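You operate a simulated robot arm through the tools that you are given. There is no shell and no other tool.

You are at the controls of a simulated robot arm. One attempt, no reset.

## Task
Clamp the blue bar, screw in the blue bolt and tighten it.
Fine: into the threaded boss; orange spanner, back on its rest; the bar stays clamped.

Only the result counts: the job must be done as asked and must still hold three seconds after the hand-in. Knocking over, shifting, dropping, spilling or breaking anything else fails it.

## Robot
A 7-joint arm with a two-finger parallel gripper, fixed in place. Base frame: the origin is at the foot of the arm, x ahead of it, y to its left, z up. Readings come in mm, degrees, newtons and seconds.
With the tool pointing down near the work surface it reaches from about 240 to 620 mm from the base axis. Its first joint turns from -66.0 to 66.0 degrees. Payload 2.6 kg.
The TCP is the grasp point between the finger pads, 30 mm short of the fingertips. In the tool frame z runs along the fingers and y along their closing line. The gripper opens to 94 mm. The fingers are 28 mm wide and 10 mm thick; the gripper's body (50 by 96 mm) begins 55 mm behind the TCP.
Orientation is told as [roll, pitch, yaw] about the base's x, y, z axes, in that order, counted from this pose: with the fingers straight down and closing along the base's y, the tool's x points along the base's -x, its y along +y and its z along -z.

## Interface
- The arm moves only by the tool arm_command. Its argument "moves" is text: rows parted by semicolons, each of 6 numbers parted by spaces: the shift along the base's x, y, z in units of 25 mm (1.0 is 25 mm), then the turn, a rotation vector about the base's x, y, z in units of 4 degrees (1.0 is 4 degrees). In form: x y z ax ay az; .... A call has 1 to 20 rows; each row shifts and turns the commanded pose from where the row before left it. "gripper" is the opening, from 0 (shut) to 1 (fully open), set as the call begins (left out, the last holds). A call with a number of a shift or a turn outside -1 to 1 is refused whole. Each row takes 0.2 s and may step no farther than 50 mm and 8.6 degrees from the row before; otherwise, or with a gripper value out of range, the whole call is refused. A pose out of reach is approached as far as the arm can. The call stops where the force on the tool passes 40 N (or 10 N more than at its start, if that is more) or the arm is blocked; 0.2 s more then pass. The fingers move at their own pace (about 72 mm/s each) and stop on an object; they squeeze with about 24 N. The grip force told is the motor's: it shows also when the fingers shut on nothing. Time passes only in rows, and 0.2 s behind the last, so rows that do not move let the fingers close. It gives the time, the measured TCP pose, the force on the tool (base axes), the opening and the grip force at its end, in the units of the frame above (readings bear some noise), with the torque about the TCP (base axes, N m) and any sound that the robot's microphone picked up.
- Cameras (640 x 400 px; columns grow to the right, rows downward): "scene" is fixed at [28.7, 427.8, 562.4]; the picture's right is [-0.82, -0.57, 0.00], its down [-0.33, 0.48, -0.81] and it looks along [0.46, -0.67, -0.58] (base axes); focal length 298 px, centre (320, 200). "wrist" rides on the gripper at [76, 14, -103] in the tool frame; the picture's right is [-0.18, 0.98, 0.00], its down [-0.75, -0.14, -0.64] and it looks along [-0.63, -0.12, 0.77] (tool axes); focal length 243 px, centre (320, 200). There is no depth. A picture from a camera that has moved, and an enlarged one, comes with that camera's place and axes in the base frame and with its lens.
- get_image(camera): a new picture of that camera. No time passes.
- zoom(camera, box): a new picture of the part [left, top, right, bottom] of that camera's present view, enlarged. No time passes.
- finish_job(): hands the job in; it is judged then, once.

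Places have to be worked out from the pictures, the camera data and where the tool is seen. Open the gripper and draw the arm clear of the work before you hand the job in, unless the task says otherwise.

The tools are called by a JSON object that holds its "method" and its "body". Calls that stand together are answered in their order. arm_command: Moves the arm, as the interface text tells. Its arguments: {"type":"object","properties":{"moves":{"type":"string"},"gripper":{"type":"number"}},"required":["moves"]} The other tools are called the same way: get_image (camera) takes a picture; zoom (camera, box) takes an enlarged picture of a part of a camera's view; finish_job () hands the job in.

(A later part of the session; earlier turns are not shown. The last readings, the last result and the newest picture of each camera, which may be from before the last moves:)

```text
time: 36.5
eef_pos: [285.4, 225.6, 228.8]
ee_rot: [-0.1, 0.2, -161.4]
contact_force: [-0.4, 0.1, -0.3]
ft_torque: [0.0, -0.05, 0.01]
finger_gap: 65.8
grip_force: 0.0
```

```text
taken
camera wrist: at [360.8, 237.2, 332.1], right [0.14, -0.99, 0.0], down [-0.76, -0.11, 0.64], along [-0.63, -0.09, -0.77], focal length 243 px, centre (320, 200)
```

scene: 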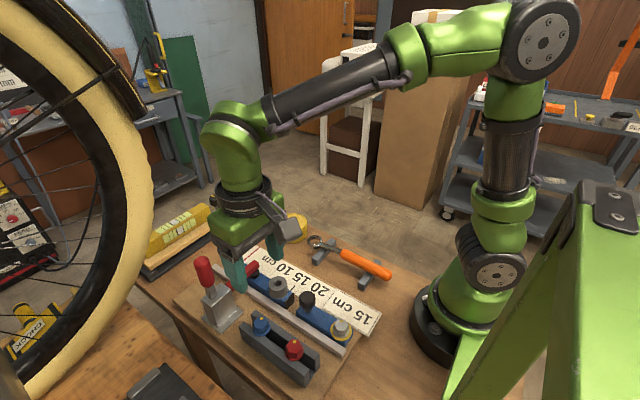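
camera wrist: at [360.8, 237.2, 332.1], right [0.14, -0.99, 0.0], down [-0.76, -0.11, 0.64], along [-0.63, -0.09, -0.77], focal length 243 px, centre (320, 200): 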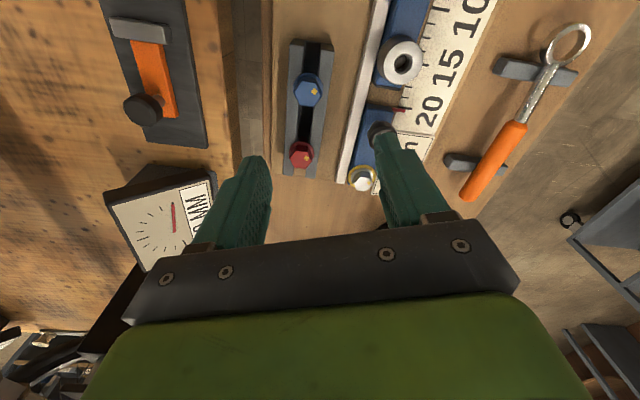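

The wrist turns to ~199° still fine, so each screwing stroke can exceed 280°. This view also shows spanner, bolts and rack from the other side, so I zoom in for measurement.

{"method": "zoom", "body": {"camera": "wrist", "box": [430, 10, 610, 210]}}

{"method": "zoom", "body": {"camera": "wrist", "box": [280, 70, 340, 115]}}

{"method": "zoom", "body": {"camera": "wrist", "box": [340, 20, 460, 200]}}

```text
2.00 times, centred on (520, 110) of wrist
camera zoom: at [360.8, 237.2, 332.1], right [0.14, -0.99, 0.0], down [-0.76, -0.11, 0.64], along [-0.63, -0.09, -0.77], focal length 485 px, centre (-80, 380)
```

zoom: 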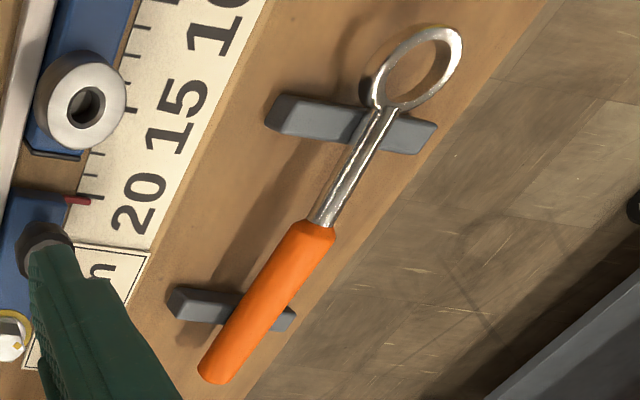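

```text
8.89 times, centred on (310, 92) of wrist
camera zoom: at [360.8, 237.2, 332.1], right [0.14, -0.99, 0.0], down [-0.76, -0.11, 0.64], along [-0.63, -0.09, -0.77], focal length 2157 px, centre (409, 1156)
```

zoom: 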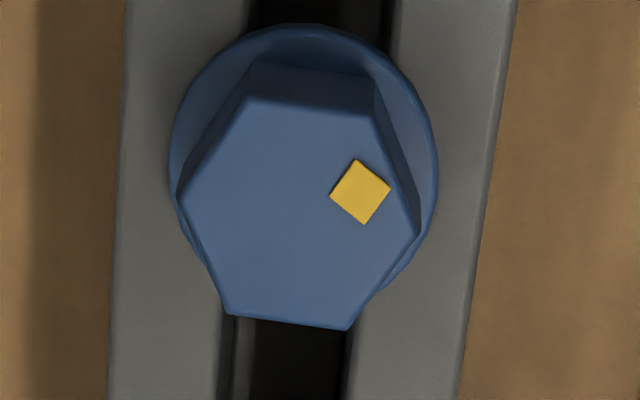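

```text
2.22 times, centred on (400, 110) of wrist
camera zoom: at [360.8, 237.2, 332.1], right [0.14, -0.99, 0.0], down [-0.76, -0.11, 0.64], along [-0.63, -0.09, -0.77], focal length 539 px, centre (142, 400)
```

zoom: 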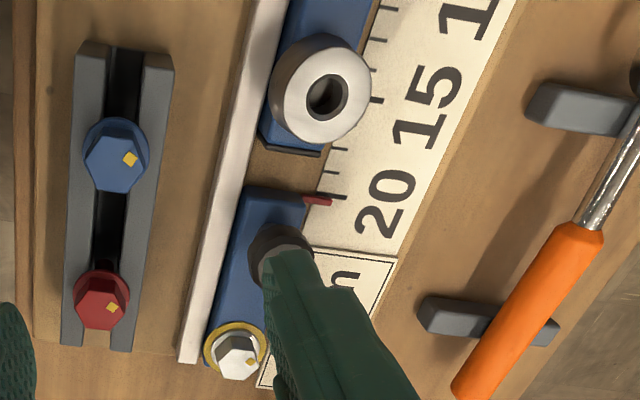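

Opposing views give consistent fixes: blue bolt axis (286.6, 239.5), head top z≈80, flange top z≈67.7; boss centre (324.6, 153.0), top z≈68.5; spanner ring (360,-32,25). I line up over the bolt with yaw 150° (closing across two flats) and come down to z 140 for a check.

{"method": "arm_command", "body": {"moves": "0.005 0.044 -0.296 0 0 -1; 0.005 0.044 -0.296 0 0 -1; 0.005 0.044 -0.296 0 0 -1; 0.005 0.044 -0.296 0 0 -1; 0.005 0.044 -0.296 0 0 -1; 0.005 0.044 -0.296 0 0 -1; 0.005 0.044 -0.296 0 0 -1; 0.005 0.044 -0.296 0 0 -1; 0.005 0.044 -0.296 0 0 -1; 0.005 0.044 -0.296 0 0 -1; 0.005 0.044 -0.296 0 0 -1; 0.005 0.044 -0.296 0 0 -1; 0 0 0 0 0 -0.15", "gripper": 0.5}}

{"method": "get_image", "body": {"camera": "wrist"}}

{"method": "get_image", "body": {"camera": "scene"}}

```text
time: 39.4
eef_pos: [285.3, 240.2, 140.5]
ee_rot: [-0.1, 0.3, 149.9]
contact_force: [-0.2, -0.4, 0.0]
ft_torque: [-0.02, 0.0, 0.01]
finger_gap: 46.9
grip_force: 0.0
```

```text
taken
camera wrist: at [343.7, 189.1, 242.8], right [-0.65, -0.76, 0.0], down [-0.58, 0.5, 0.64], along [-0.48, 0.42, -0.77], focal length 243 px, centre (320, 200)
```

wrist: 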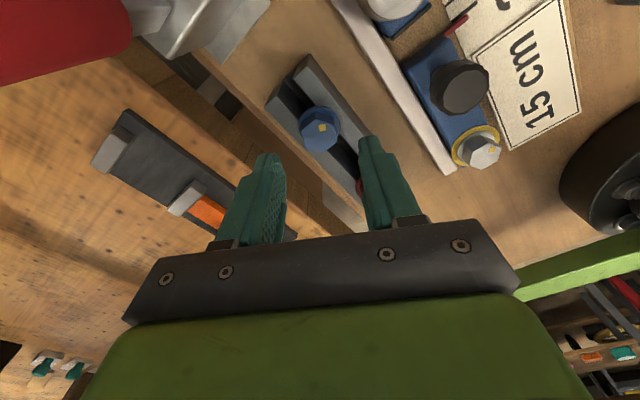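

```text
taken
```

scene: 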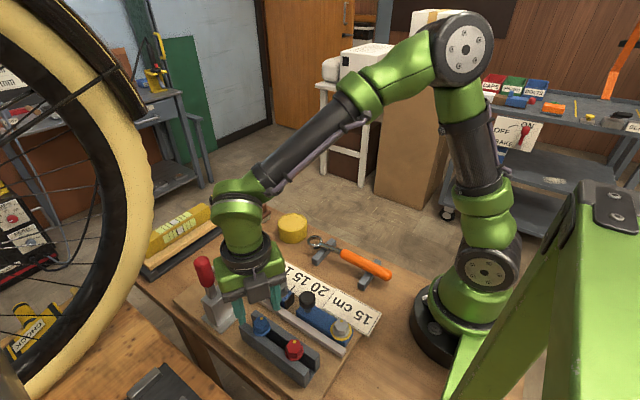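

The bolt is centred between the fingers by eye; I zoom to verify alignment before lowering.

{"method": "zoom", "body": {"camera": "wrist", "box": [260, 80, 380, 180]}}

{"method": "zoom", "body": {"camera": "scene", "box": [210, 260, 310, 360]}}

```text
4.00 times, centred on (320, 130) of wrist
camera zoom: at [343.7, 189.1, 242.8], right [-0.65, -0.76, 0.0], down [-0.58, 0.5, 0.64], along [-0.48, 0.42, -0.77], focal length 970 px, centre (320, 480)
```

zoom: 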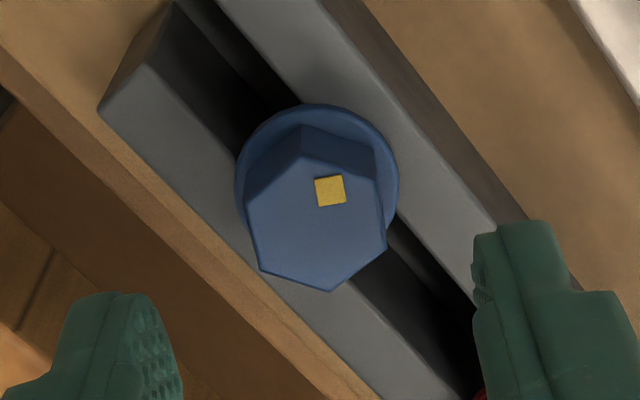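

```text
4.00 times, centred on (260, 310) of scene
camera zoom: at [28.7, 427.8, 562.4], right [-0.82, -0.57, 0.0], down [-0.33, 0.48, -0.81], along [0.46, -0.67, -0.58], focal length 1190 px, centre (560, -240)
```

zoom: 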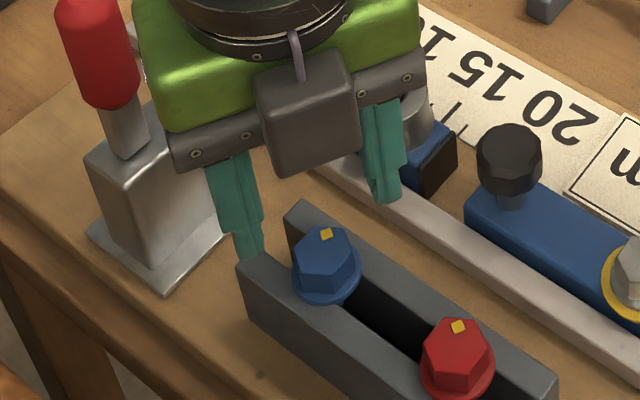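

The head lies where predicted and its flats face the fingers. I lower to TCP z≈99.5 so the fingertips end just above the flange.

{"method": "arm_command", "body": {"moves": "0.01 0 -0.5 0 0 0; 0.01 0 -0.5 0 0 0; 0.01 0 -0.4 0 0 0; 0 0 -0.24 0 0 0"}}

{"method": "zoom", "body": {"camera": "wrist", "box": [220, 100, 420, 260]}}

{"method": "zoom", "body": {"camera": "scene", "box": [210, 260, 310, 360]}}

```text
time: 40.4
eef_pos: [288.2, 241.4, 98.4]
ee_rot: [-0.1, 0.2, 149.9]
contact_force: [-0.3, -1.0, 0.4]
ft_torque: [-0.01, -0.02, -0.02]
finger_gap: 47.0
grip_force: 0.0
```

```text
2.50 times, centred on (320, 180) of wrist
camera zoom: at [344.4, 189.2, 202.0], right [-0.65, -0.76, 0.0], down [-0.58, 0.5, 0.64], along [-0.48, 0.42, -0.77], focal length 606 px, centre (320, 250)
```

zoom: 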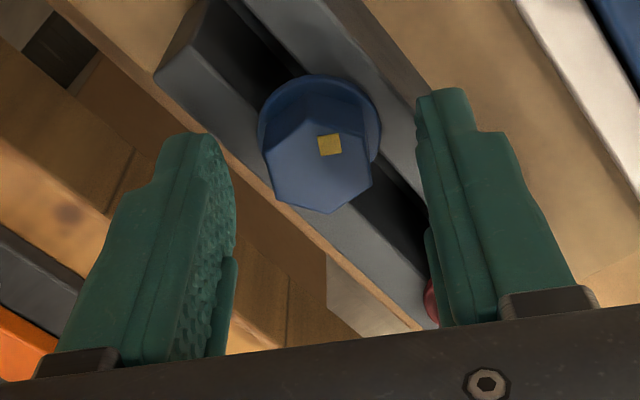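

```text
4.00 times, centred on (260, 310) of scene
camera zoom: at [28.7, 427.8, 562.4], right [-0.82, -0.57, 0.0], down [-0.33, 0.48, -0.81], along [0.46, -0.67, -0.58], focal length 1190 px, centre (560, -240)
```

zoom: 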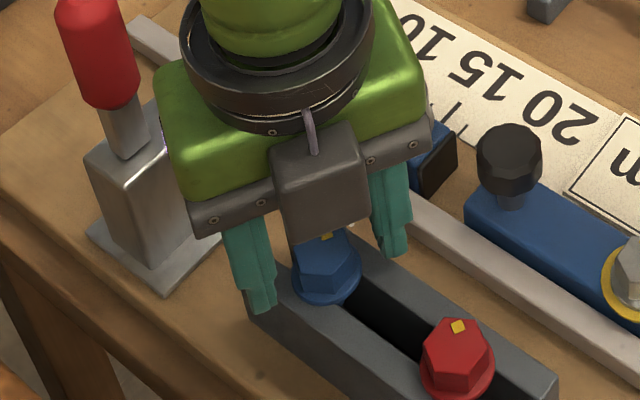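

No contact on the way down and the head is centred between the pads. I close the gripper.

{"method": "arm_command", "body": {"moves": "0 0 0 0 0 0; 0 0 0 0 0 0; 0 0 0 0 0 0; 0 0 0 0 0 0", "gripper": 0}}

{"method": "zoom", "body": {"camera": "wrist", "box": [220, 100, 420, 260]}}

```text
time: 41.4
eef_pos: [287.3, 240.5, 100.0]
ee_rot: [-0.1, 0.2, 150.0]
contact_force: [0.2, 0.0, 0.0]
ft_torque: [0.0, -0.01, -0.01]
finger_gap: 23.4
grip_force: 24.2
```

```text
2.50 times, centred on (320, 180) of wrist
camera zoom: at [344.5, 189.2, 202.3], right [-0.65, -0.76, 0.0], down [-0.58, 0.5, 0.64], along [-0.48, 0.42, -0.77], focal length 606 px, centre (320, 250)
```

zoom: 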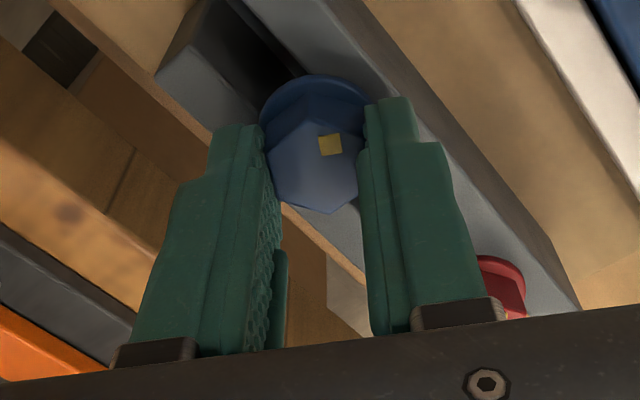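

Gripped at 23.4 mm across flats with almost no side force. I lift the bolt straight up.

{"method": "arm_command", "body": {"moves": "0 0 0.4 0 0 0; 0 0 0.6 0 0 0; 0 0 0.8 0 0 0; 0 0 0.8 0 0 0; 0 0 0.6 0 0 0"}}

{"method": "zoom", "body": {"camera": "scene", "box": [210, 240, 330, 340]}}

{"method": "get_image", "body": {"camera": "wrist"}}

```text
time: 42.5
eef_pos: [288.3, 241.6, 178.9]
ee_rot: [-0.1, 0.3, 150.1]
contact_force: [0.4, 0.9, -0.4]
ft_torque: [0.01, 0.04, -0.02]
finger_gap: 0.0
grip_force: 24.2
```

```text
4.00 times, centred on (270, 290) of scene
camera zoom: at [28.7, 427.8, 562.4], right [-0.82, -0.57, 0.0], down [-0.33, 0.48, -0.81], along [0.46, -0.67, -0.58], focal length 1190 px, centre (520, -160)
```

zoom: 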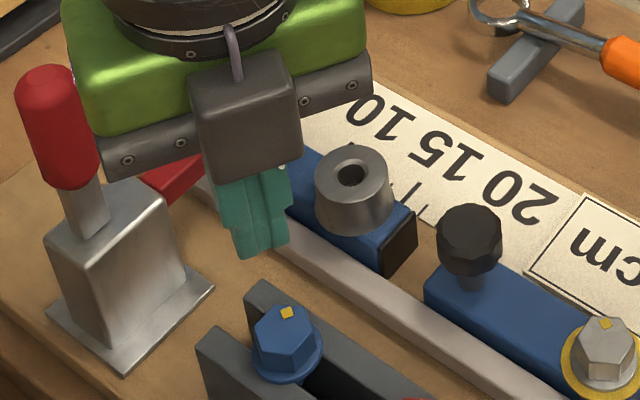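

```text
taken
camera wrist: at [345.5, 190.6, 282.3], right [-0.65, -0.76, 0.0], down [-0.58, 0.5, 0.64], along [-0.48, 0.42, -0.77], focal length 243 px, centre (320, 200)
```

wrist: 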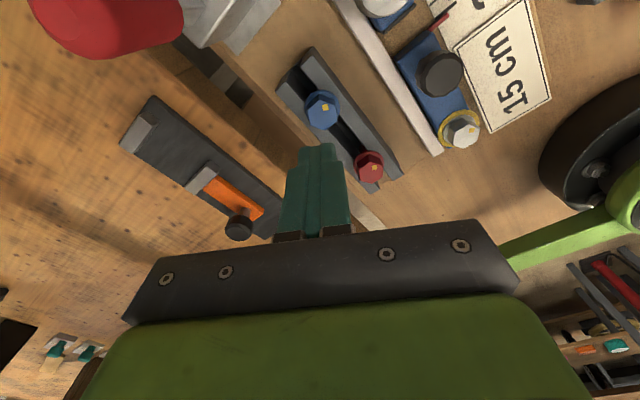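

The fingers slipped off: the gap closed to 0 and the bolt is still in the rack. I look closely at the bolt to see whether it moved and why it slipped.

{"method": "zoom", "body": {"camera": "wrist", "box": [280, 70, 400, 170]}}

{"method": "zoom", "body": {"camera": "scene", "box": [235, 300, 315, 370]}}

```text
4.00 times, centred on (340, 120) of wrist
camera zoom: at [345.5, 190.6, 282.3], right [-0.65, -0.76, 0.0], down [-0.58, 0.5, 0.64], along [-0.48, 0.42, -0.77], focal length 970 px, centre (240, 520)
```

zoom: 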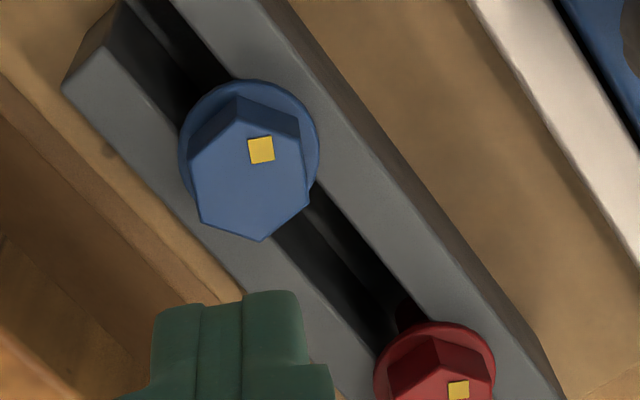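

```text
5.71 times, centred on (275, 335) of scene
camera zoom: at [28.7, 427.8, 562.4], right [-0.82, -0.57, 0.0], down [-0.33, 0.48, -0.81], along [0.46, -0.67, -0.58], focal length 1700 px, centre (577, -571)
```

zoom: 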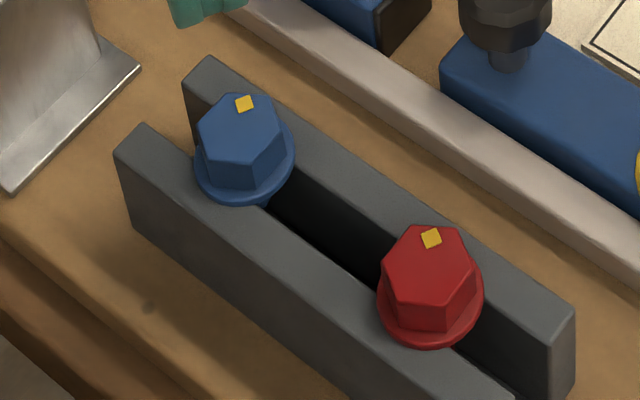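

The bolt is unmoved, so I retry with the pads a little deeper and lift slowly, watching force and gap to learn whether it is held or just slipped.

{"method": "arm_command", "body": {"moves": "0 0 0 0 0 0; 0 0 -0.8 0 0 0; 0 0 -0.8 0 0 0; 0 0 -0.8 0 0 0; 0 0 -0.5 0 0 0; 0 0 -0.3 0 0 0; 0 0 -0.08 0 0 0", "gripper": 0.45}}

{"method": "zoom", "body": {"camera": "scene", "box": [225, 280, 305, 350]}}

```text
time: 44.1
eef_pos: [286.8, 241.0, 95.7]
ee_rot: [-0.2, 0.2, 149.9]
contact_force: [-0.1, -1.3, 0.5]
ft_torque: [0.01, -0.01, 0.02]
finger_gap: 42.3
grip_force: 0.0
```

```text
5.71 times, centred on (265, 315) of scene
camera zoom: at [28.7, 427.8, 562.4], right [-0.82, -0.57, 0.0], down [-0.33, 0.48, -0.81], along [0.46, -0.67, -0.58], focal length 1700 px, centre (634, -457)
```

zoom: 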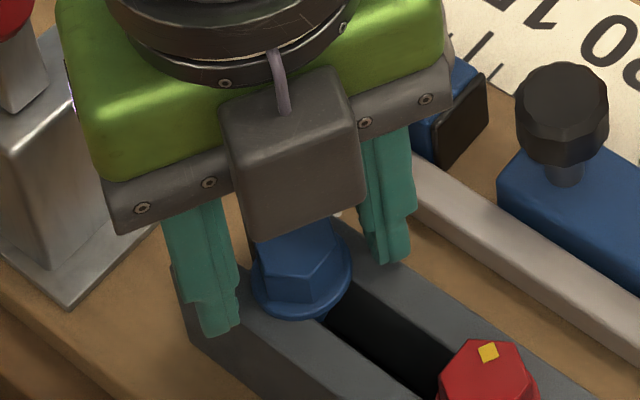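

Fingertips are now right at the flange top level. I close and read the gap.

{"method": "arm_command", "body": {"moves": "0 0 0 0 0 0; 0 0 0 0 0 0; 0 0 0 0 0 0; 0 0 0 0 0 0; 0 0 0 0 0 0", "gripper": 0}}

{"method": "arm_command", "body": {"moves": "0 0 0.08 0 0 0; 0 0 0.08 0 0 0; 0 0 0.08 0 0 0"}}

{"method": "zoom", "body": {"camera": "scene", "box": [225, 280, 305, 350]}}

```text
time: 45.4
eef_pos: [287.1, 239.8, 96.3]
ee_rot: [-0.1, 0.2, 150.0]
contact_force: [-0.1, -0.4, 0.1]
ft_torque: [0.01, 0.01, 0.01]
finger_gap: 23.2
grip_force: 23.8
```

```text
time: 46.1
eef_pos: [286.4, 239.5, 103.3]
ee_rot: [-0.1, 0.2, 149.8]
contact_force: [-0.4, 0.2, -0.4]
ft_torque: [-0.02, -0.01, -0.01]
finger_gap: 23.2
grip_force: 23.6
```

```text
5.71 times, centred on (265, 315) of scene
camera zoom: at [28.7, 427.8, 562.4], right [-0.82, -0.57, 0.0], down [-0.33, 0.48, -0.81], along [0.46, -0.67, -0.58], focal length 1700 px, centre (634, -457)
```

zoom: 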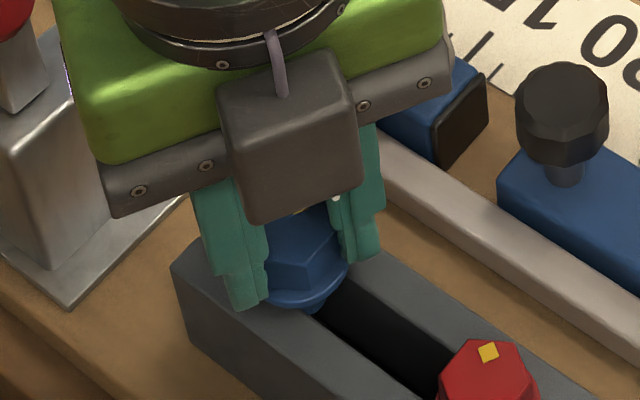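

It is rising with the gripper this time (gap steady at 23.2 mm, no resistance). I keep lifting gently.

{"method": "arm_command", "body": {"moves": "0 0 0.1 0 0 0; 0 0 0.12 0 0 0; 0 0 0.14 0 0 0; 0 0 0.16 0 0 0; 0 0 0.18 0 0 0; 0 0 0.2 0 0 0; 0 0 0.2 0 0 0; 0 0 0.2 0 0 0; 0 0 0.15 0 0 0; 0 0 0.1 0 0 0"}}

{"method": "zoom", "body": {"camera": "scene", "box": [215, 260, 315, 350]}}

{"method": "zoom", "body": {"camera": "wrist", "box": [220, 80, 420, 240]}}

```text
time: 48.4
eef_pos: [286.7, 239.4, 142.1]
ee_rot: [-0.1, 0.2, 150.0]
contact_force: [0.3, -0.7, -1.9]
ft_torque: [0.01, 0.02, 0.01]
finger_gap: 23.1
grip_force: 24.1
```

```text
4.44 times, centred on (265, 305) of scene
camera zoom: at [28.7, 427.8, 562.4], right [-0.82, -0.57, 0.0], down [-0.33, 0.48, -0.81], along [0.46, -0.67, -0.58], focal length 1322 px, centre (564, -267)
```

zoom: 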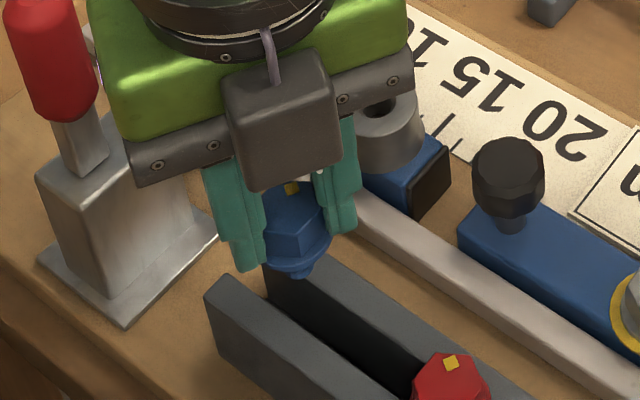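

```text
2.50 times, centred on (320, 160) of wrist
camera zoom: at [344.4, 189.0, 244.7], right [-0.65, -0.76, 0.0], down [-0.58, 0.5, 0.64], along [-0.48, 0.42, -0.77], focal length 606 px, centre (320, 300)
```

zoom: 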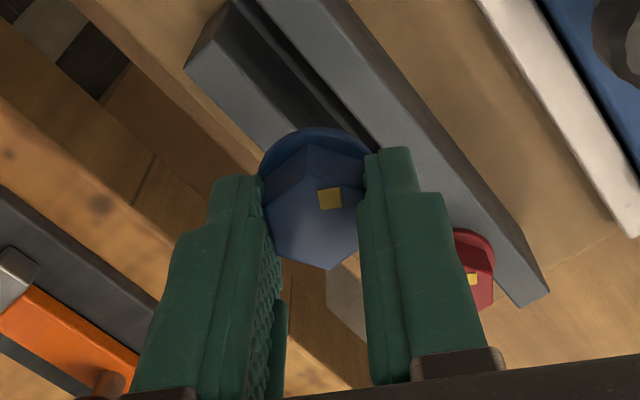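

The bolt is out of the rack and hangs straight. I carry it over the boss at (324.6, 153.0), turning the wrist up toward yaw 182° to have a long clockwise stroke.

{"method": "arm_command", "body": {"moves": "0.06 -0.15 0.05 0 0 1; 0.12 -0.25 0.05 0 0 1; 0.14 -0.31 0.05 0 0 1; 0.14 -0.31 0.05 0 0 1; 0.14 -0.31 0 0 0 1; 0.14 -0.31 0 0 0 1; 0.14 -0.31 0 0 0 1; 0.14 -0.31 0 0 0 1; 0.14 -0.31 0 0 0 0; 0.14 -0.31 0 0 0 0; 0.14 -0.31 0 0 0 0; 0.1 -0.22 0 0 0 0; 0.05 -0.06 0 0 0 0; 0 0 0 0 0 0"}}

{"method": "get_image", "body": {"camera": "wrist"}}

{"method": "zoom", "body": {"camera": "scene", "box": [225, 240, 345, 330]}}

```text
time: 51.4
eef_pos: [328.0, 152.5, 148.0]
ee_rot: [-0.1, 0.3, -178.0]
contact_force: [-0.1, -0.1, 0.3]
ft_torque: [0.0, 0.0, 0.03]
finger_gap: 23.2
grip_force: 23.7
```

```text
taken
camera wrist: at [402.1, 139.7, 250.0], right [-0.15, -0.99, 0.0], down [-0.76, 0.11, 0.64], along [-0.63, 0.1, -0.77], focal length 243 px, centre (320, 200)
```

wrist: 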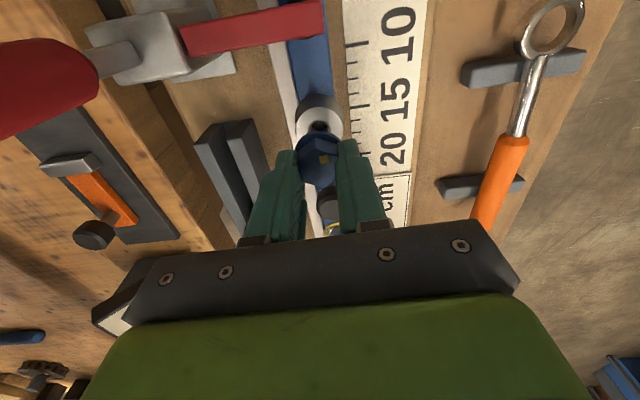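

```text
4.44 times, centred on (285, 285) of scene
camera zoom: at [28.7, 427.8, 562.4], right [-0.82, -0.57, 0.0], down [-0.33, 0.48, -0.81], along [0.46, -0.67, -0.58], focal length 1322 px, centre (476, -178)
```

zoom: 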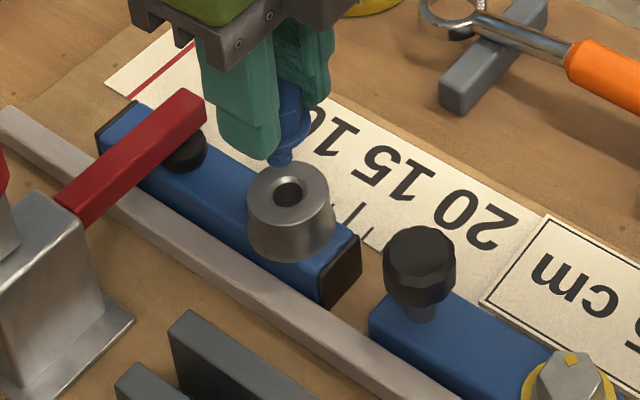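

The scene view shows the bolt tip above and slightly beyond the hole; tip is about 62 mm below the TCP. I zoom the wrist view to measure the boss relative to the bolt from here.

{"method": "zoom", "body": {"camera": "wrist", "box": [260, 80, 380, 180]}}

{"method": "zoom", "body": {"camera": "scene", "box": [260, 250, 320, 300]}}

```text
4.00 times, centred on (320, 130) of wrist
camera zoom: at [402.1, 139.7, 250.0], right [-0.15, -0.99, 0.0], down [-0.76, 0.11, 0.64], along [-0.63, 0.1, -0.77], focal length 970 px, centre (320, 480)
```

zoom: 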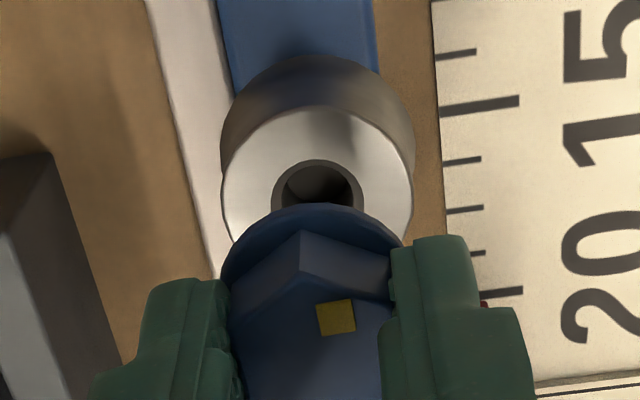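

```text
8.00 times, centred on (290, 275) of scene
camera zoom: at [28.7, 427.8, 562.4], right [-0.82, -0.57, 0.0], down [-0.33, 0.48, -0.81], along [0.46, -0.67, -0.58], focal length 2380 px, centre (560, -400)
```

zoom: 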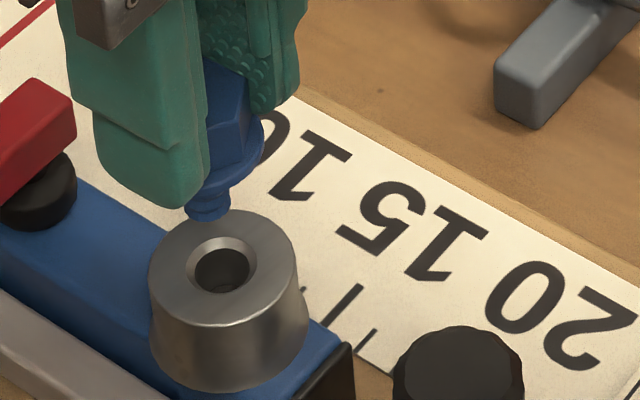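

Both views agree the bolt axis is about 5 mm too far in +x from the hole (y within 0.5 mm). I shift -4.9 mm in x and lower 12 mm so the tip is just above the boss, then re-check.

{"method": "arm_command", "body": {"moves": "-0.1 -0.006 -0.1 0 0 0; -0.096 -0.006 -0.12 0 0 0; 0 0 -0.13 0 0 0; 0 0 -0.13 0 0 0; 0 0 0 0 0 0"}}

{"method": "zoom", "body": {"camera": "wrist", "box": [260, 80, 380, 180]}}

{"method": "zoom", "body": {"camera": "scene", "box": [260, 250, 320, 300]}}

```text
time: 52.5
eef_pos: [321.8, 152.6, 135.0]
ee_rot: [-0.1, 0.2, -178.0]
contact_force: [0.3, 0.1, -0.3]
ft_torque: [-0.02, 0.03, 0.0]
finger_gap: 23.0
grip_force: 23.7
```

```text
4.00 times, centred on (320, 130) of wrist
camera zoom: at [396.9, 139.6, 237.8], right [-0.15, -0.99, 0.0], down [-0.76, 0.11, 0.64], along [-0.63, 0.1, -0.77], focal length 970 px, centre (320, 480)
```

zoom: 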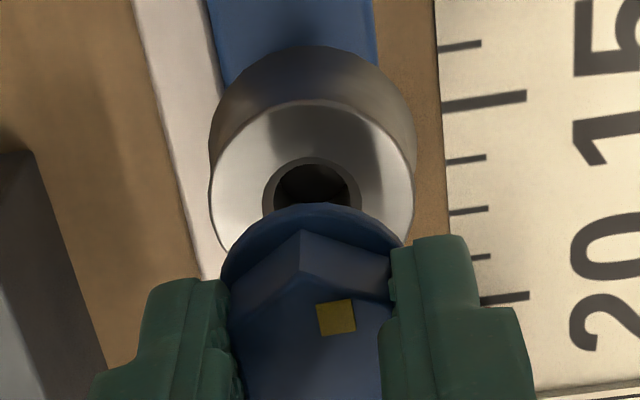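

```text
8.00 times, centred on (290, 275) of scene
camera zoom: at [28.7, 427.8, 562.4], right [-0.82, -0.57, 0.0], down [-0.33, 0.48, -0.81], along [0.46, -0.67, -0.58], focal length 2380 px, centre (560, -400)
```

zoom: 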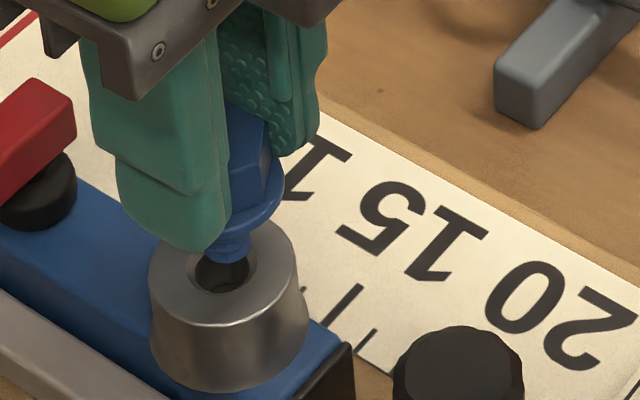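

The tip is now just above the hole, perhaps a touch too far toward -x. I zoom in more to measure the tip against the hole.

{"method": "zoom", "body": {"camera": "scene", "box": [276, 270, 300, 288]}}

{"method": "zoom", "body": {"camera": "wrist", "box": [305, 100, 345, 140]}}

```text
16.00 times, centred on (288, 279) of scene
camera zoom: at [28.7, 427.8, 562.4], right [-0.82, -0.57, 0.0], down [-0.33, 0.48, -0.81], along [0.46, -0.67, -0.58], focal length 4761 px, centre (832, -1064)
```

zoom: 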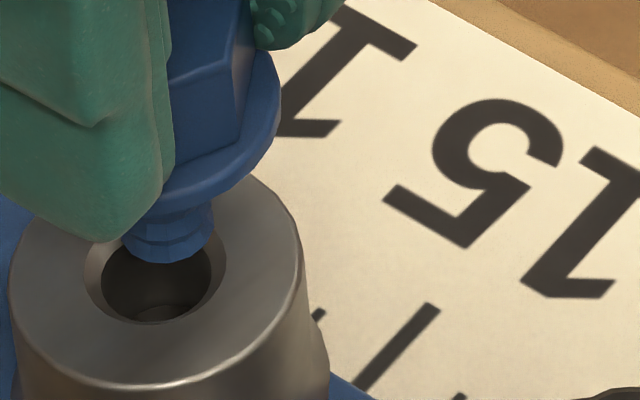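

```text
10.00 times, centred on (325, 120) of wrist
camera zoom: at [396.9, 139.6, 237.8], right [-0.15, -0.99, 0.0], down [-0.76, 0.11, 0.64], along [-0.63, 0.1, -0.77], focal length 2426 px, centre (270, 1000)
```

zoom: 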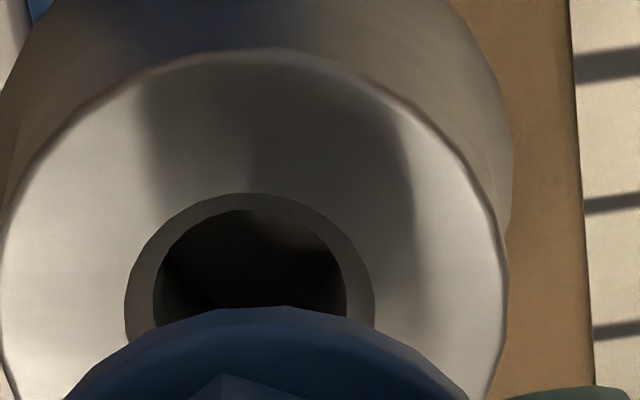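

The tip and flange estimates disagree a little, so I take a wider wrist zoom of the head in the fingers to determine how the bolt sits in the grip.

{"method": "zoom", "body": {"camera": "wrist", "box": [270, 110, 370, 210]}}

{"method": "zoom", "body": {"camera": "scene", "box": [270, 255, 310, 290]}}

```text
4.00 times, centred on (320, 160) of wrist
camera zoom: at [396.9, 139.6, 237.8], right [-0.15, -0.99, 0.0], down [-0.76, 0.11, 0.64], along [-0.63, 0.1, -0.77], focal length 970 px, centre (320, 360)
```

zoom: 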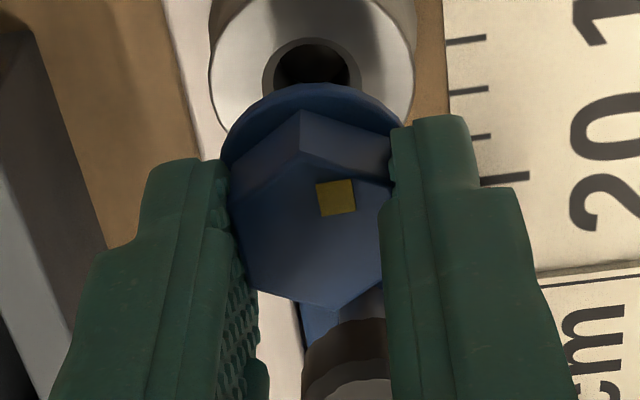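

```text
11.43 times, centred on (290, 272) of scene
camera zoom: at [28.7, 427.8, 562.4], right [-0.82, -0.57, 0.0], down [-0.33, 0.48, -0.81], along [0.46, -0.67, -0.58], focal length 3401 px, centre (663, -629)
```

zoom: 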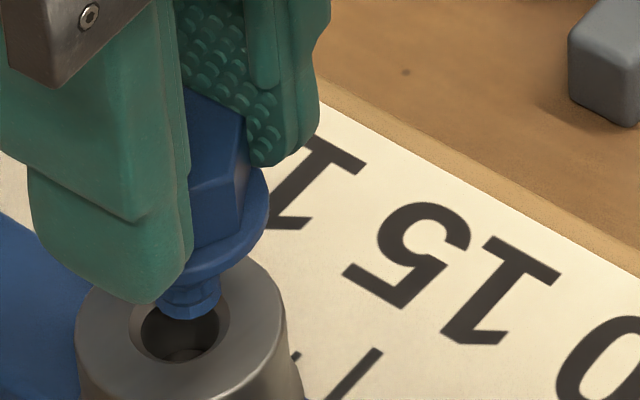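

Working through it with a flange radius of 16 mm makes everything consistent: the bolt is vertical with axis at about (321.9, 151.8) and needs roughly +1.9 mm x, +0.6 mm y. I make that correction and lower a few mm, watching force.

{"method": "arm_command", "body": {"moves": "0.076 0.024 0 0 0 0; 0 0 -0.1 0 0 0; 0 0 -0.1 0 0 0; 0 0 0 0 0 0"}}

{"method": "zoom", "body": {"camera": "scene", "box": [276, 270, 300, 288]}}

```text
time: 53.5
eef_pos: [322.9, 153.8, 130.1]
ee_rot: [-0.2, 0.2, -178.1]
contact_force: [-0.1, 0.3, -1.2]
ft_torque: [-0.01, 0.0, 0.0]
finger_gap: 23.5
grip_force: 24.4
```

```text
16.00 times, centred on (288, 279) of scene
camera zoom: at [28.7, 427.8, 562.4], right [-0.82, -0.57, 0.0], down [-0.33, 0.48, -0.81], along [0.46, -0.67, -0.58], focal length 4761 px, centre (832, -1064)
```

zoom: 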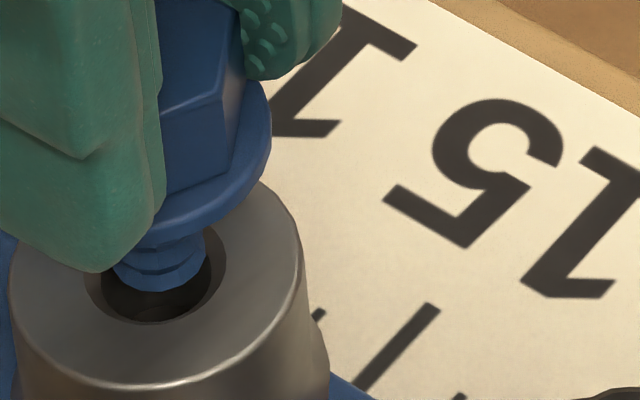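

The tip is now at the hole mouth and well centred. I lower further in small steps.

{"method": "arm_command", "body": {"moves": "0.01 0.005 -0.06 0 0 0; 0 0 -0.06 0 0 0; 0 0 -0.06 0 0 0; 0 0 0 0 0 0"}}

{"method": "zoom", "body": {"camera": "scene", "box": [276, 270, 300, 288]}}

```text
time: 54.5
eef_pos: [324.0, 151.9, 125.5]
ee_rot: [-0.1, 0.2, -178.0]
contact_force: [0.3, -0.5, -0.7]
ft_torque: [0.01, -0.03, -0.03]
finger_gap: 23.5
grip_force: 24.3
```

```text
16.00 times, centred on (288, 279) of scene
camera zoom: at [28.7, 427.8, 562.4], right [-0.82, -0.57, 0.0], down [-0.33, 0.48, -0.81], along [0.46, -0.67, -0.58], focal length 4761 px, centre (832, -1064)
```

zoom: 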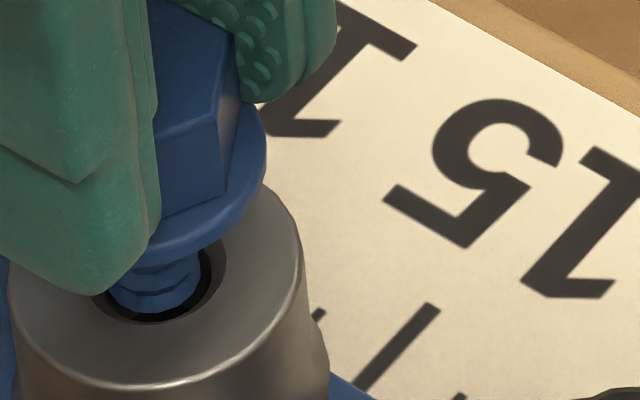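

The tip is entering the hole without contact. I continue down until I feel the thread.

{"method": "arm_command", "body": {"moves": "0 0 -0.06 0 0 0; 0 0 -0.06 0 0 0; 0 0 -0.06 0 0 0; 0 0 0 0 0 0"}}

{"method": "zoom", "body": {"camera": "scene", "box": [276, 270, 300, 288]}}

```text
time: 55.5
eef_pos: [323.6, 153.3, 120.9]
ee_rot: [-0.1, 0.2, -178.0]
contact_force: [0.4, 0.0, -1.8]
ft_torque: [-0.03, -0.01, 0.01]
finger_gap: 23.6
grip_force: 24.3
```

```text
16.00 times, centred on (288, 279) of scene
camera zoom: at [28.7, 427.8, 562.4], right [-0.82, -0.57, 0.0], down [-0.33, 0.48, -0.81], along [0.46, -0.67, -0.58], focal length 4761 px, centre (832, -1064)
```

zoom: 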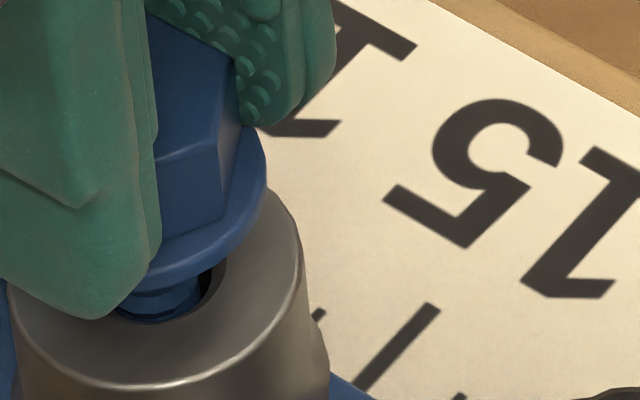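

Still free, the shank is descending in the hole. Continue down.

{"method": "arm_command", "body": {"moves": "0 0 -0.06 0 0 0; 0 0 -0.06 0 0 0; 0 0 -0.06 0 0 0; 0 0 0 0 0 0"}}

{"method": "zoom", "body": {"camera": "scene", "box": [276, 270, 300, 288]}}

```text
time: 56.5
eef_pos: [324.7, 152.4, 116.3]
ee_rot: [-0.1, 0.2, -178.0]
contact_force: [0.4, 0.7, -0.7]
ft_torque: [0.02, 0.03, 0.03]
finger_gap: 23.1
grip_force: 23.8
```

```text
16.00 times, centred on (288, 279) of scene
camera zoom: at [28.7, 427.8, 562.4], right [-0.82, -0.57, 0.0], down [-0.33, 0.48, -0.81], along [0.46, -0.67, -0.58], focal length 4761 px, centre (832, -1064)
```

zoom: 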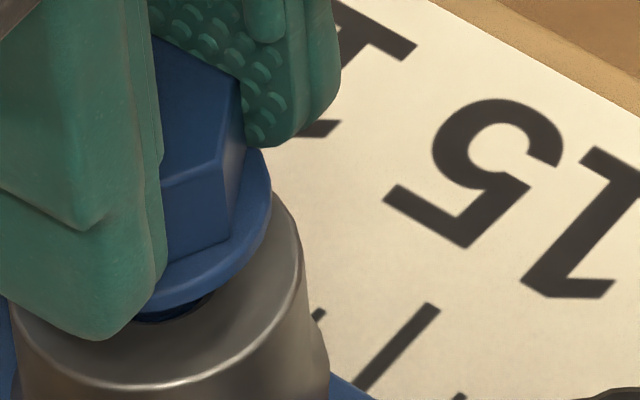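

Still no resistance with roughly 13–15 mm left to the flange. I keep lowering slowly.

{"method": "arm_command", "body": {"moves": "0 0 -0.06 0 0 0; 0 0 -0.06 0 0 0; 0 0 -0.06 0 0 0; 0 0 0 0 0 0"}}

{"method": "zoom", "body": {"camera": "scene", "box": [276, 270, 300, 288]}}

```text
time: 57.5
eef_pos: [323.1, 152.9, 111.5]
ee_rot: [-0.1, 0.1, -178.1]
contact_force: [-8.5, -3.1, 12.3]
ft_torque: [-0.06, 0.3, 0.01]
finger_gap: 23.4
grip_force: 23.7
```

```text
16.00 times, centred on (288, 279) of scene
camera zoom: at [28.7, 427.7, 562.4], right [-0.82, -0.57, 0.0], down [-0.33, 0.48, -0.81], along [0.46, -0.67, -0.58], focal length 4761 px, centre (832, -1064)
```

zoom: 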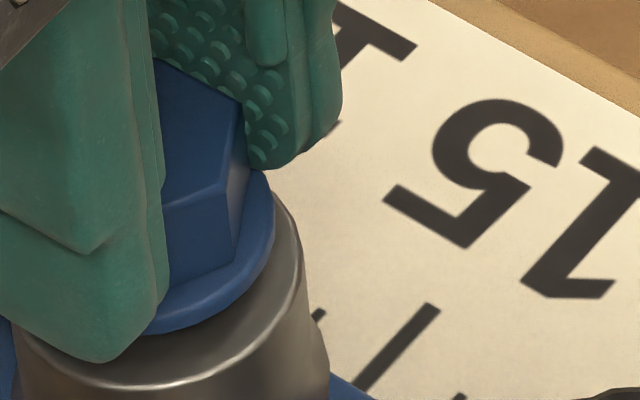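

Contact: 12 N up with -8.5 N in x, meaning the thread start is reached and the bolt is slightly too far +x. I relieve the sideways force, then begin turning clockwise with light down pressure.

{"method": "arm_command", "body": {"moves": "-0.03 -0.012 0 0 0 0; 0 0 0 0 0 0"}}

{"method": "arm_command", "body": {"moves": "0 0 0 0 0 -1; 0 0 0 0 0 -1; 0 0 0 0 0 -1; 0 0 0 0 0 -1; 0 0 0 0 0 -1; 0 0 0 0 0 -1; 0 0 0 0 0 -1; 0 0 0 0 0 -1; 0 0 0 0 0 -1; 0 0 0 0 0 -1"}}

```text
time: 58.1
eef_pos: [324.7, 152.4, 111.7]
ee_rot: [-0.1, 0.3, -178.0]
contact_force: [-1.5, 1.1, 3.5]
ft_torque: [-0.04, 0.15, 0.0]
finger_gap: 23.0
grip_force: 23.8
```

```text
time: 60.4
eef_pos: [323.7, 152.7, 111.8]
ee_rot: [-0.3, 0.2, 142.0]
contact_force: [16.2, 11.4, -8.8]
ft_torque: [0.17, -0.36, 0.05]
finger_gap: 23.2
grip_force: 24.4
```

Turning 40° clockwise now pulls the tool down (-8.8 N) — the thread seems to have caught — and pushes it sideways (+16,+11 N). I follow it with a small shift and lowering to relieve the forces.

{"method": "arm_command", "body": {"moves": "0.05 0.036 -0.02 0 0 0; 0 0 0 0 0 0; 0 0 0 0 0 0"}}

{"method": "zoom", "body": {"camera": "scene", "box": [276, 270, 300, 288]}}

```text
time: 61.1
eef_pos: [323.8, 153.4, 111.0]
ee_rot: [-0.1, 0.1, 141.8]
contact_force: [-1.9, 4.1, 13.4]
ft_torque: [-0.13, -0.2, 0.02]
finger_gap: 23.3
grip_force: 24.1
```

```text
16.00 times, centred on (288, 279) of scene
camera zoom: at [28.6, 427.7, 562.4], right [-0.82, -0.57, 0.0], down [-0.33, 0.48, -0.81], along [0.46, -0.67, -0.58], focal length 4761 px, centre (832, -1064)
```

zoom: 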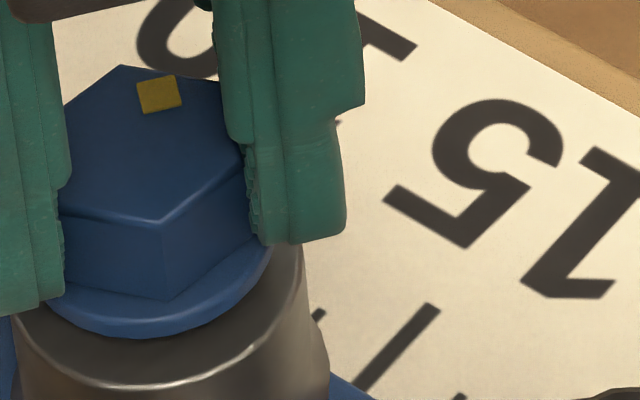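

Sideways force is gone and there's 13 N of down pressure on the thread. I turn another 20° clockwise and watch how the vertical force responds, to learn the pitch.

{"method": "arm_command", "body": {"moves": "0 0 0 0 0 -1; 0 0 0 0 0 -1; 0 0 0 0 0 -1; 0 0 0 0 0 -1; 0 0 0 0 0 -1; 0 0 0 0 0 0"}}

```text
time: 62.5
eef_pos: [324.5, 153.1, 110.6]
ee_rot: [-0.1, 0.2, 121.9]
contact_force: [4.2, 9.2, -0.7]
ft_torque: [0.3, 0.0, -0.03]
finger_gap: 23.4
grip_force: 23.6
```

Twenty degrees took the vertical force from +13 to -1 N: the thread is drawing the bolt in. I follow down 0.5 mm, ease the sideways push, and turn another 20°.

{"method": "arm_command", "body": {"moves": "0.008 0.02 -0.01 0 0 -1; 0.008 0.015 -0.005 0 0 -1; 0 0 -0.005 0 0 -1; 0 0 -0.005 0 0 -1; 0 0 -0.005 0 0 -1; 0 0 0 0 0 0"}}

```text
time: 64.0
eef_pos: [324.1, 153.7, 110.8]
ee_rot: [-0.1, 0.2, 101.9]
contact_force: [6.0, 8.5, -3.2]
ft_torque: [0.32, -0.08, -0.01]
finger_gap: 23.2
grip_force: 23.8
```

The force stays near zero at that feed. I check the picture for how far the flange is from the boss and whether the head turns with the fingers.

{"method": "zoom", "body": {"camera": "scene", "box": [276, 270, 300, 288]}}

{"method": "zoom", "body": {"camera": "scene", "box": [250, 240, 330, 310]}}

```text
16.00 times, centred on (288, 279) of scene
camera zoom: at [28.7, 427.8, 562.4], right [-0.82, -0.57, 0.0], down [-0.33, 0.48, -0.81], along [0.46, -0.67, -0.58], focal length 4761 px, centre (832, -1064)
```

zoom: 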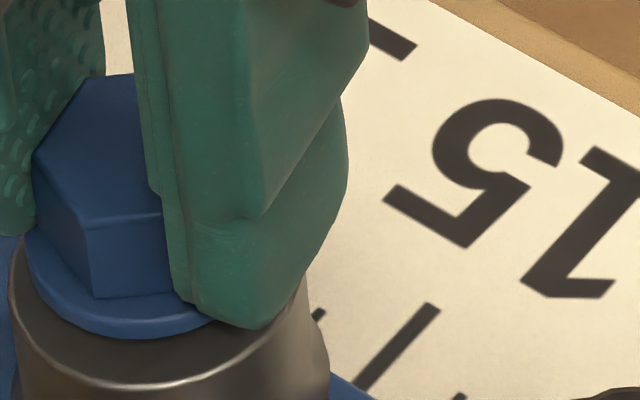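

```text
5.71 times, centred on (290, 275) of scene
camera zoom: at [28.7, 427.8, 562.4], right [-0.82, -0.57, 0.0], down [-0.33, 0.48, -0.81], along [0.46, -0.67, -0.58], focal length 1700 px, centre (491, -229)
```

zoom: 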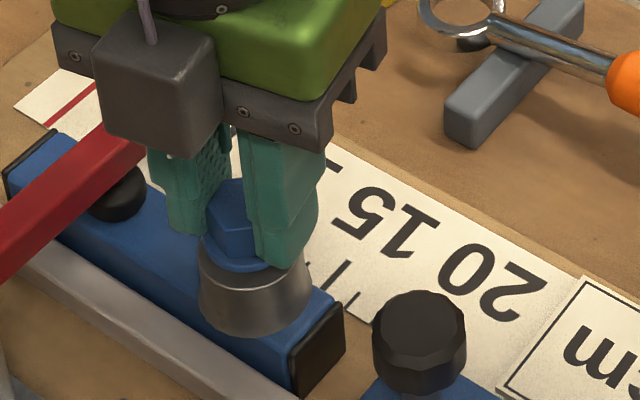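

The head turns with the fingers and the flange sits about 5 mm above the boss, so the pitch is a few mm per turn. I continue clockwise in 40° chunks, following down slowly and correcting the sideways force.

{"method": "arm_command", "body": {"moves": "0.02 0.025 -0.008 0 0 -1; 0.004 0.004 -0.008 0 0 -1; 0.004 0 -0.008 0 0 -1; 0.004 0 -0.008 0 0 -1; 0.004 0 -0.008 0 0 -1; 0.004 0 -0.008 0 0 -1; 0.004 0 -0.008 0 0 -1; 0.004 0 -0.008 0 0 -1; 0.004 0 -0.008 0 0 -1; 0.004 0 -0.008 0 0 -1; 0 0 0 0 0 0"}}

```text
time: 66.1
eef_pos: [324.9, 154.2, 111.1]
ee_rot: [0.1, 0.3, 63.2]
contact_force: [-3.2, -3.6, 8.4]
ft_torque: [0.14, -0.01, -0.03]
finger_gap: 23.5
grip_force: 23.6
stopped in row 10: the force on the tool passed its limit at 40 N (the readings are from after the stop); the commanded pose is now the measured one
```

I fed too fast; the bolt advances less than that per turn. I now turn 40° with no feed to measure the true advance.

{"method": "arm_command", "body": {"moves": "0 0 0 0 0 -1; 0 0 0 0 0 -1; 0 0 0 0 0 -1; 0 0 0 0 0 -1; 0 0 0 0 0 -1; 0 0 0 0 0 0"}}

{"method": "arm_command", "body": {"moves": "0 0 0 0 0 -1; 0 0 0 0 0 -1; 0 0 0 0 0 -1; 0 0 0 0 0 -1; 0 0 0 0 0 -1; 0 0 0 0 0 0"}}

{"method": "zoom", "body": {"camera": "scene", "box": [276, 270, 300, 288]}}

```text
time: 67.5
eef_pos: [325.8, 154.5, 108.7]
ee_rot: [-0.1, 0.2, 43.1]
contact_force: [12.7, -1.9, 1.2]
ft_torque: [0.0, -0.32, 0.03]
finger_gap: 23.2
grip_force: 23.6
```

```text
time: 68.9
eef_pos: [325.9, 154.2, 109.7]
ee_rot: [-0.1, 0.4, 23.0]
contact_force: [10.4, -15.3, 1.9]
ft_torque: [-0.18, -0.77, 0.01]
finger_gap: 23.4
grip_force: 24.3
```

```text
16.00 times, centred on (288, 279) of scene
camera zoom: at [28.7, 427.8, 562.4], right [-0.82, -0.57, 0.0], down [-0.33, 0.48, -0.81], along [0.46, -0.67, -0.58], focal length 4761 px, centre (832, -1064)
```

zoom: 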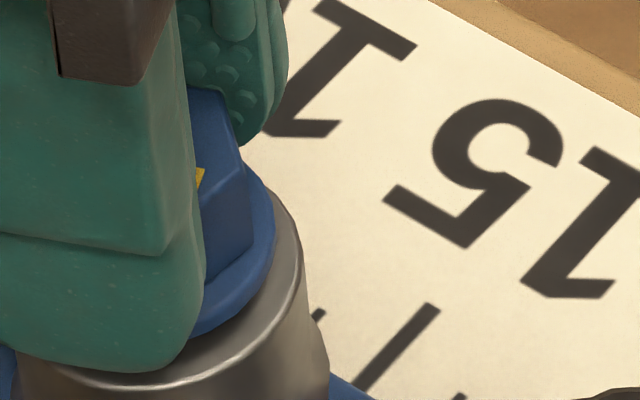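

Z force now stays near zero, and the sideways pattern shows the bolt sits about 2 mm off-centre along the finger width. The bolt is well into the thread, so I open the fingers to regrip it centred.

{"method": "arm_command", "body": {"moves": "0 0 0 0 0 0; 0 0 0 0 0 0; -0.034 -0.088 0 0 0 0; 0 0 0 0 0 0", "gripper": 0.5}}

{"method": "zoom", "body": {"camera": "wrist", "box": [240, 100, 400, 200]}}

{"method": "zoom", "body": {"camera": "scene", "box": [270, 260, 310, 290]}}

```text
time: 69.9
eef_pos: [325.4, 153.0, 109.9]
ee_rot: [-0.1, 0.3, 23.3]
contact_force: [0.2, -0.1, 0.7]
ft_torque: [0.03, -0.01, -0.05]
finger_gap: 46.8
grip_force: 0.1
```

```text
4.00 times, centred on (320, 150) of wrist
camera zoom: at [248.9, 135.7, 212.4], right [-0.22, 0.98, 0.0], down [0.75, 0.17, 0.64], along [0.62, 0.14, -0.77], focal length 970 px, centre (320, 400)
```

zoom: 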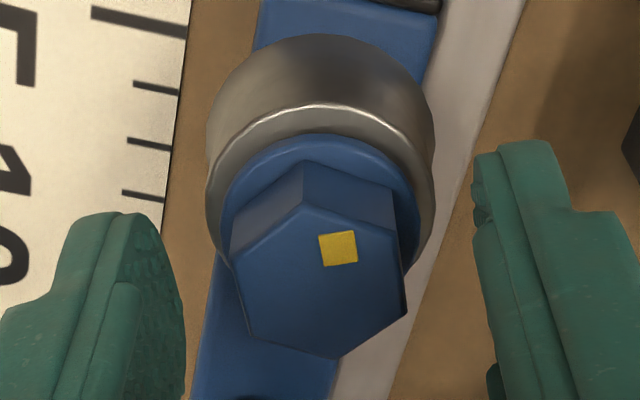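

```text
13.33 times, centred on (290, 275) of scene
camera zoom: at [28.7, 427.8, 562.4], right [-0.82, -0.57, 0.0], down [-0.33, 0.48, -0.81], along [0.46, -0.67, -0.58], focal length 3968 px, centre (720, -800)
```

zoom: 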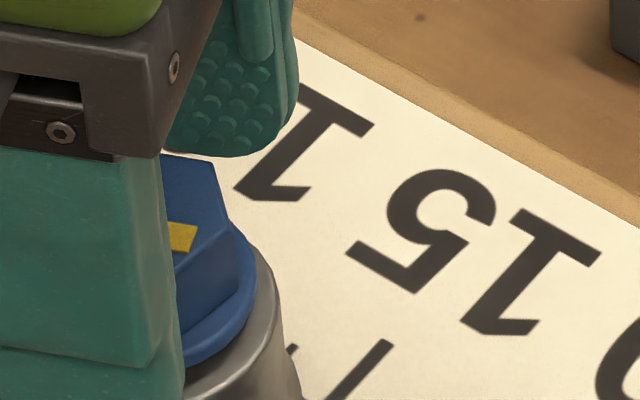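

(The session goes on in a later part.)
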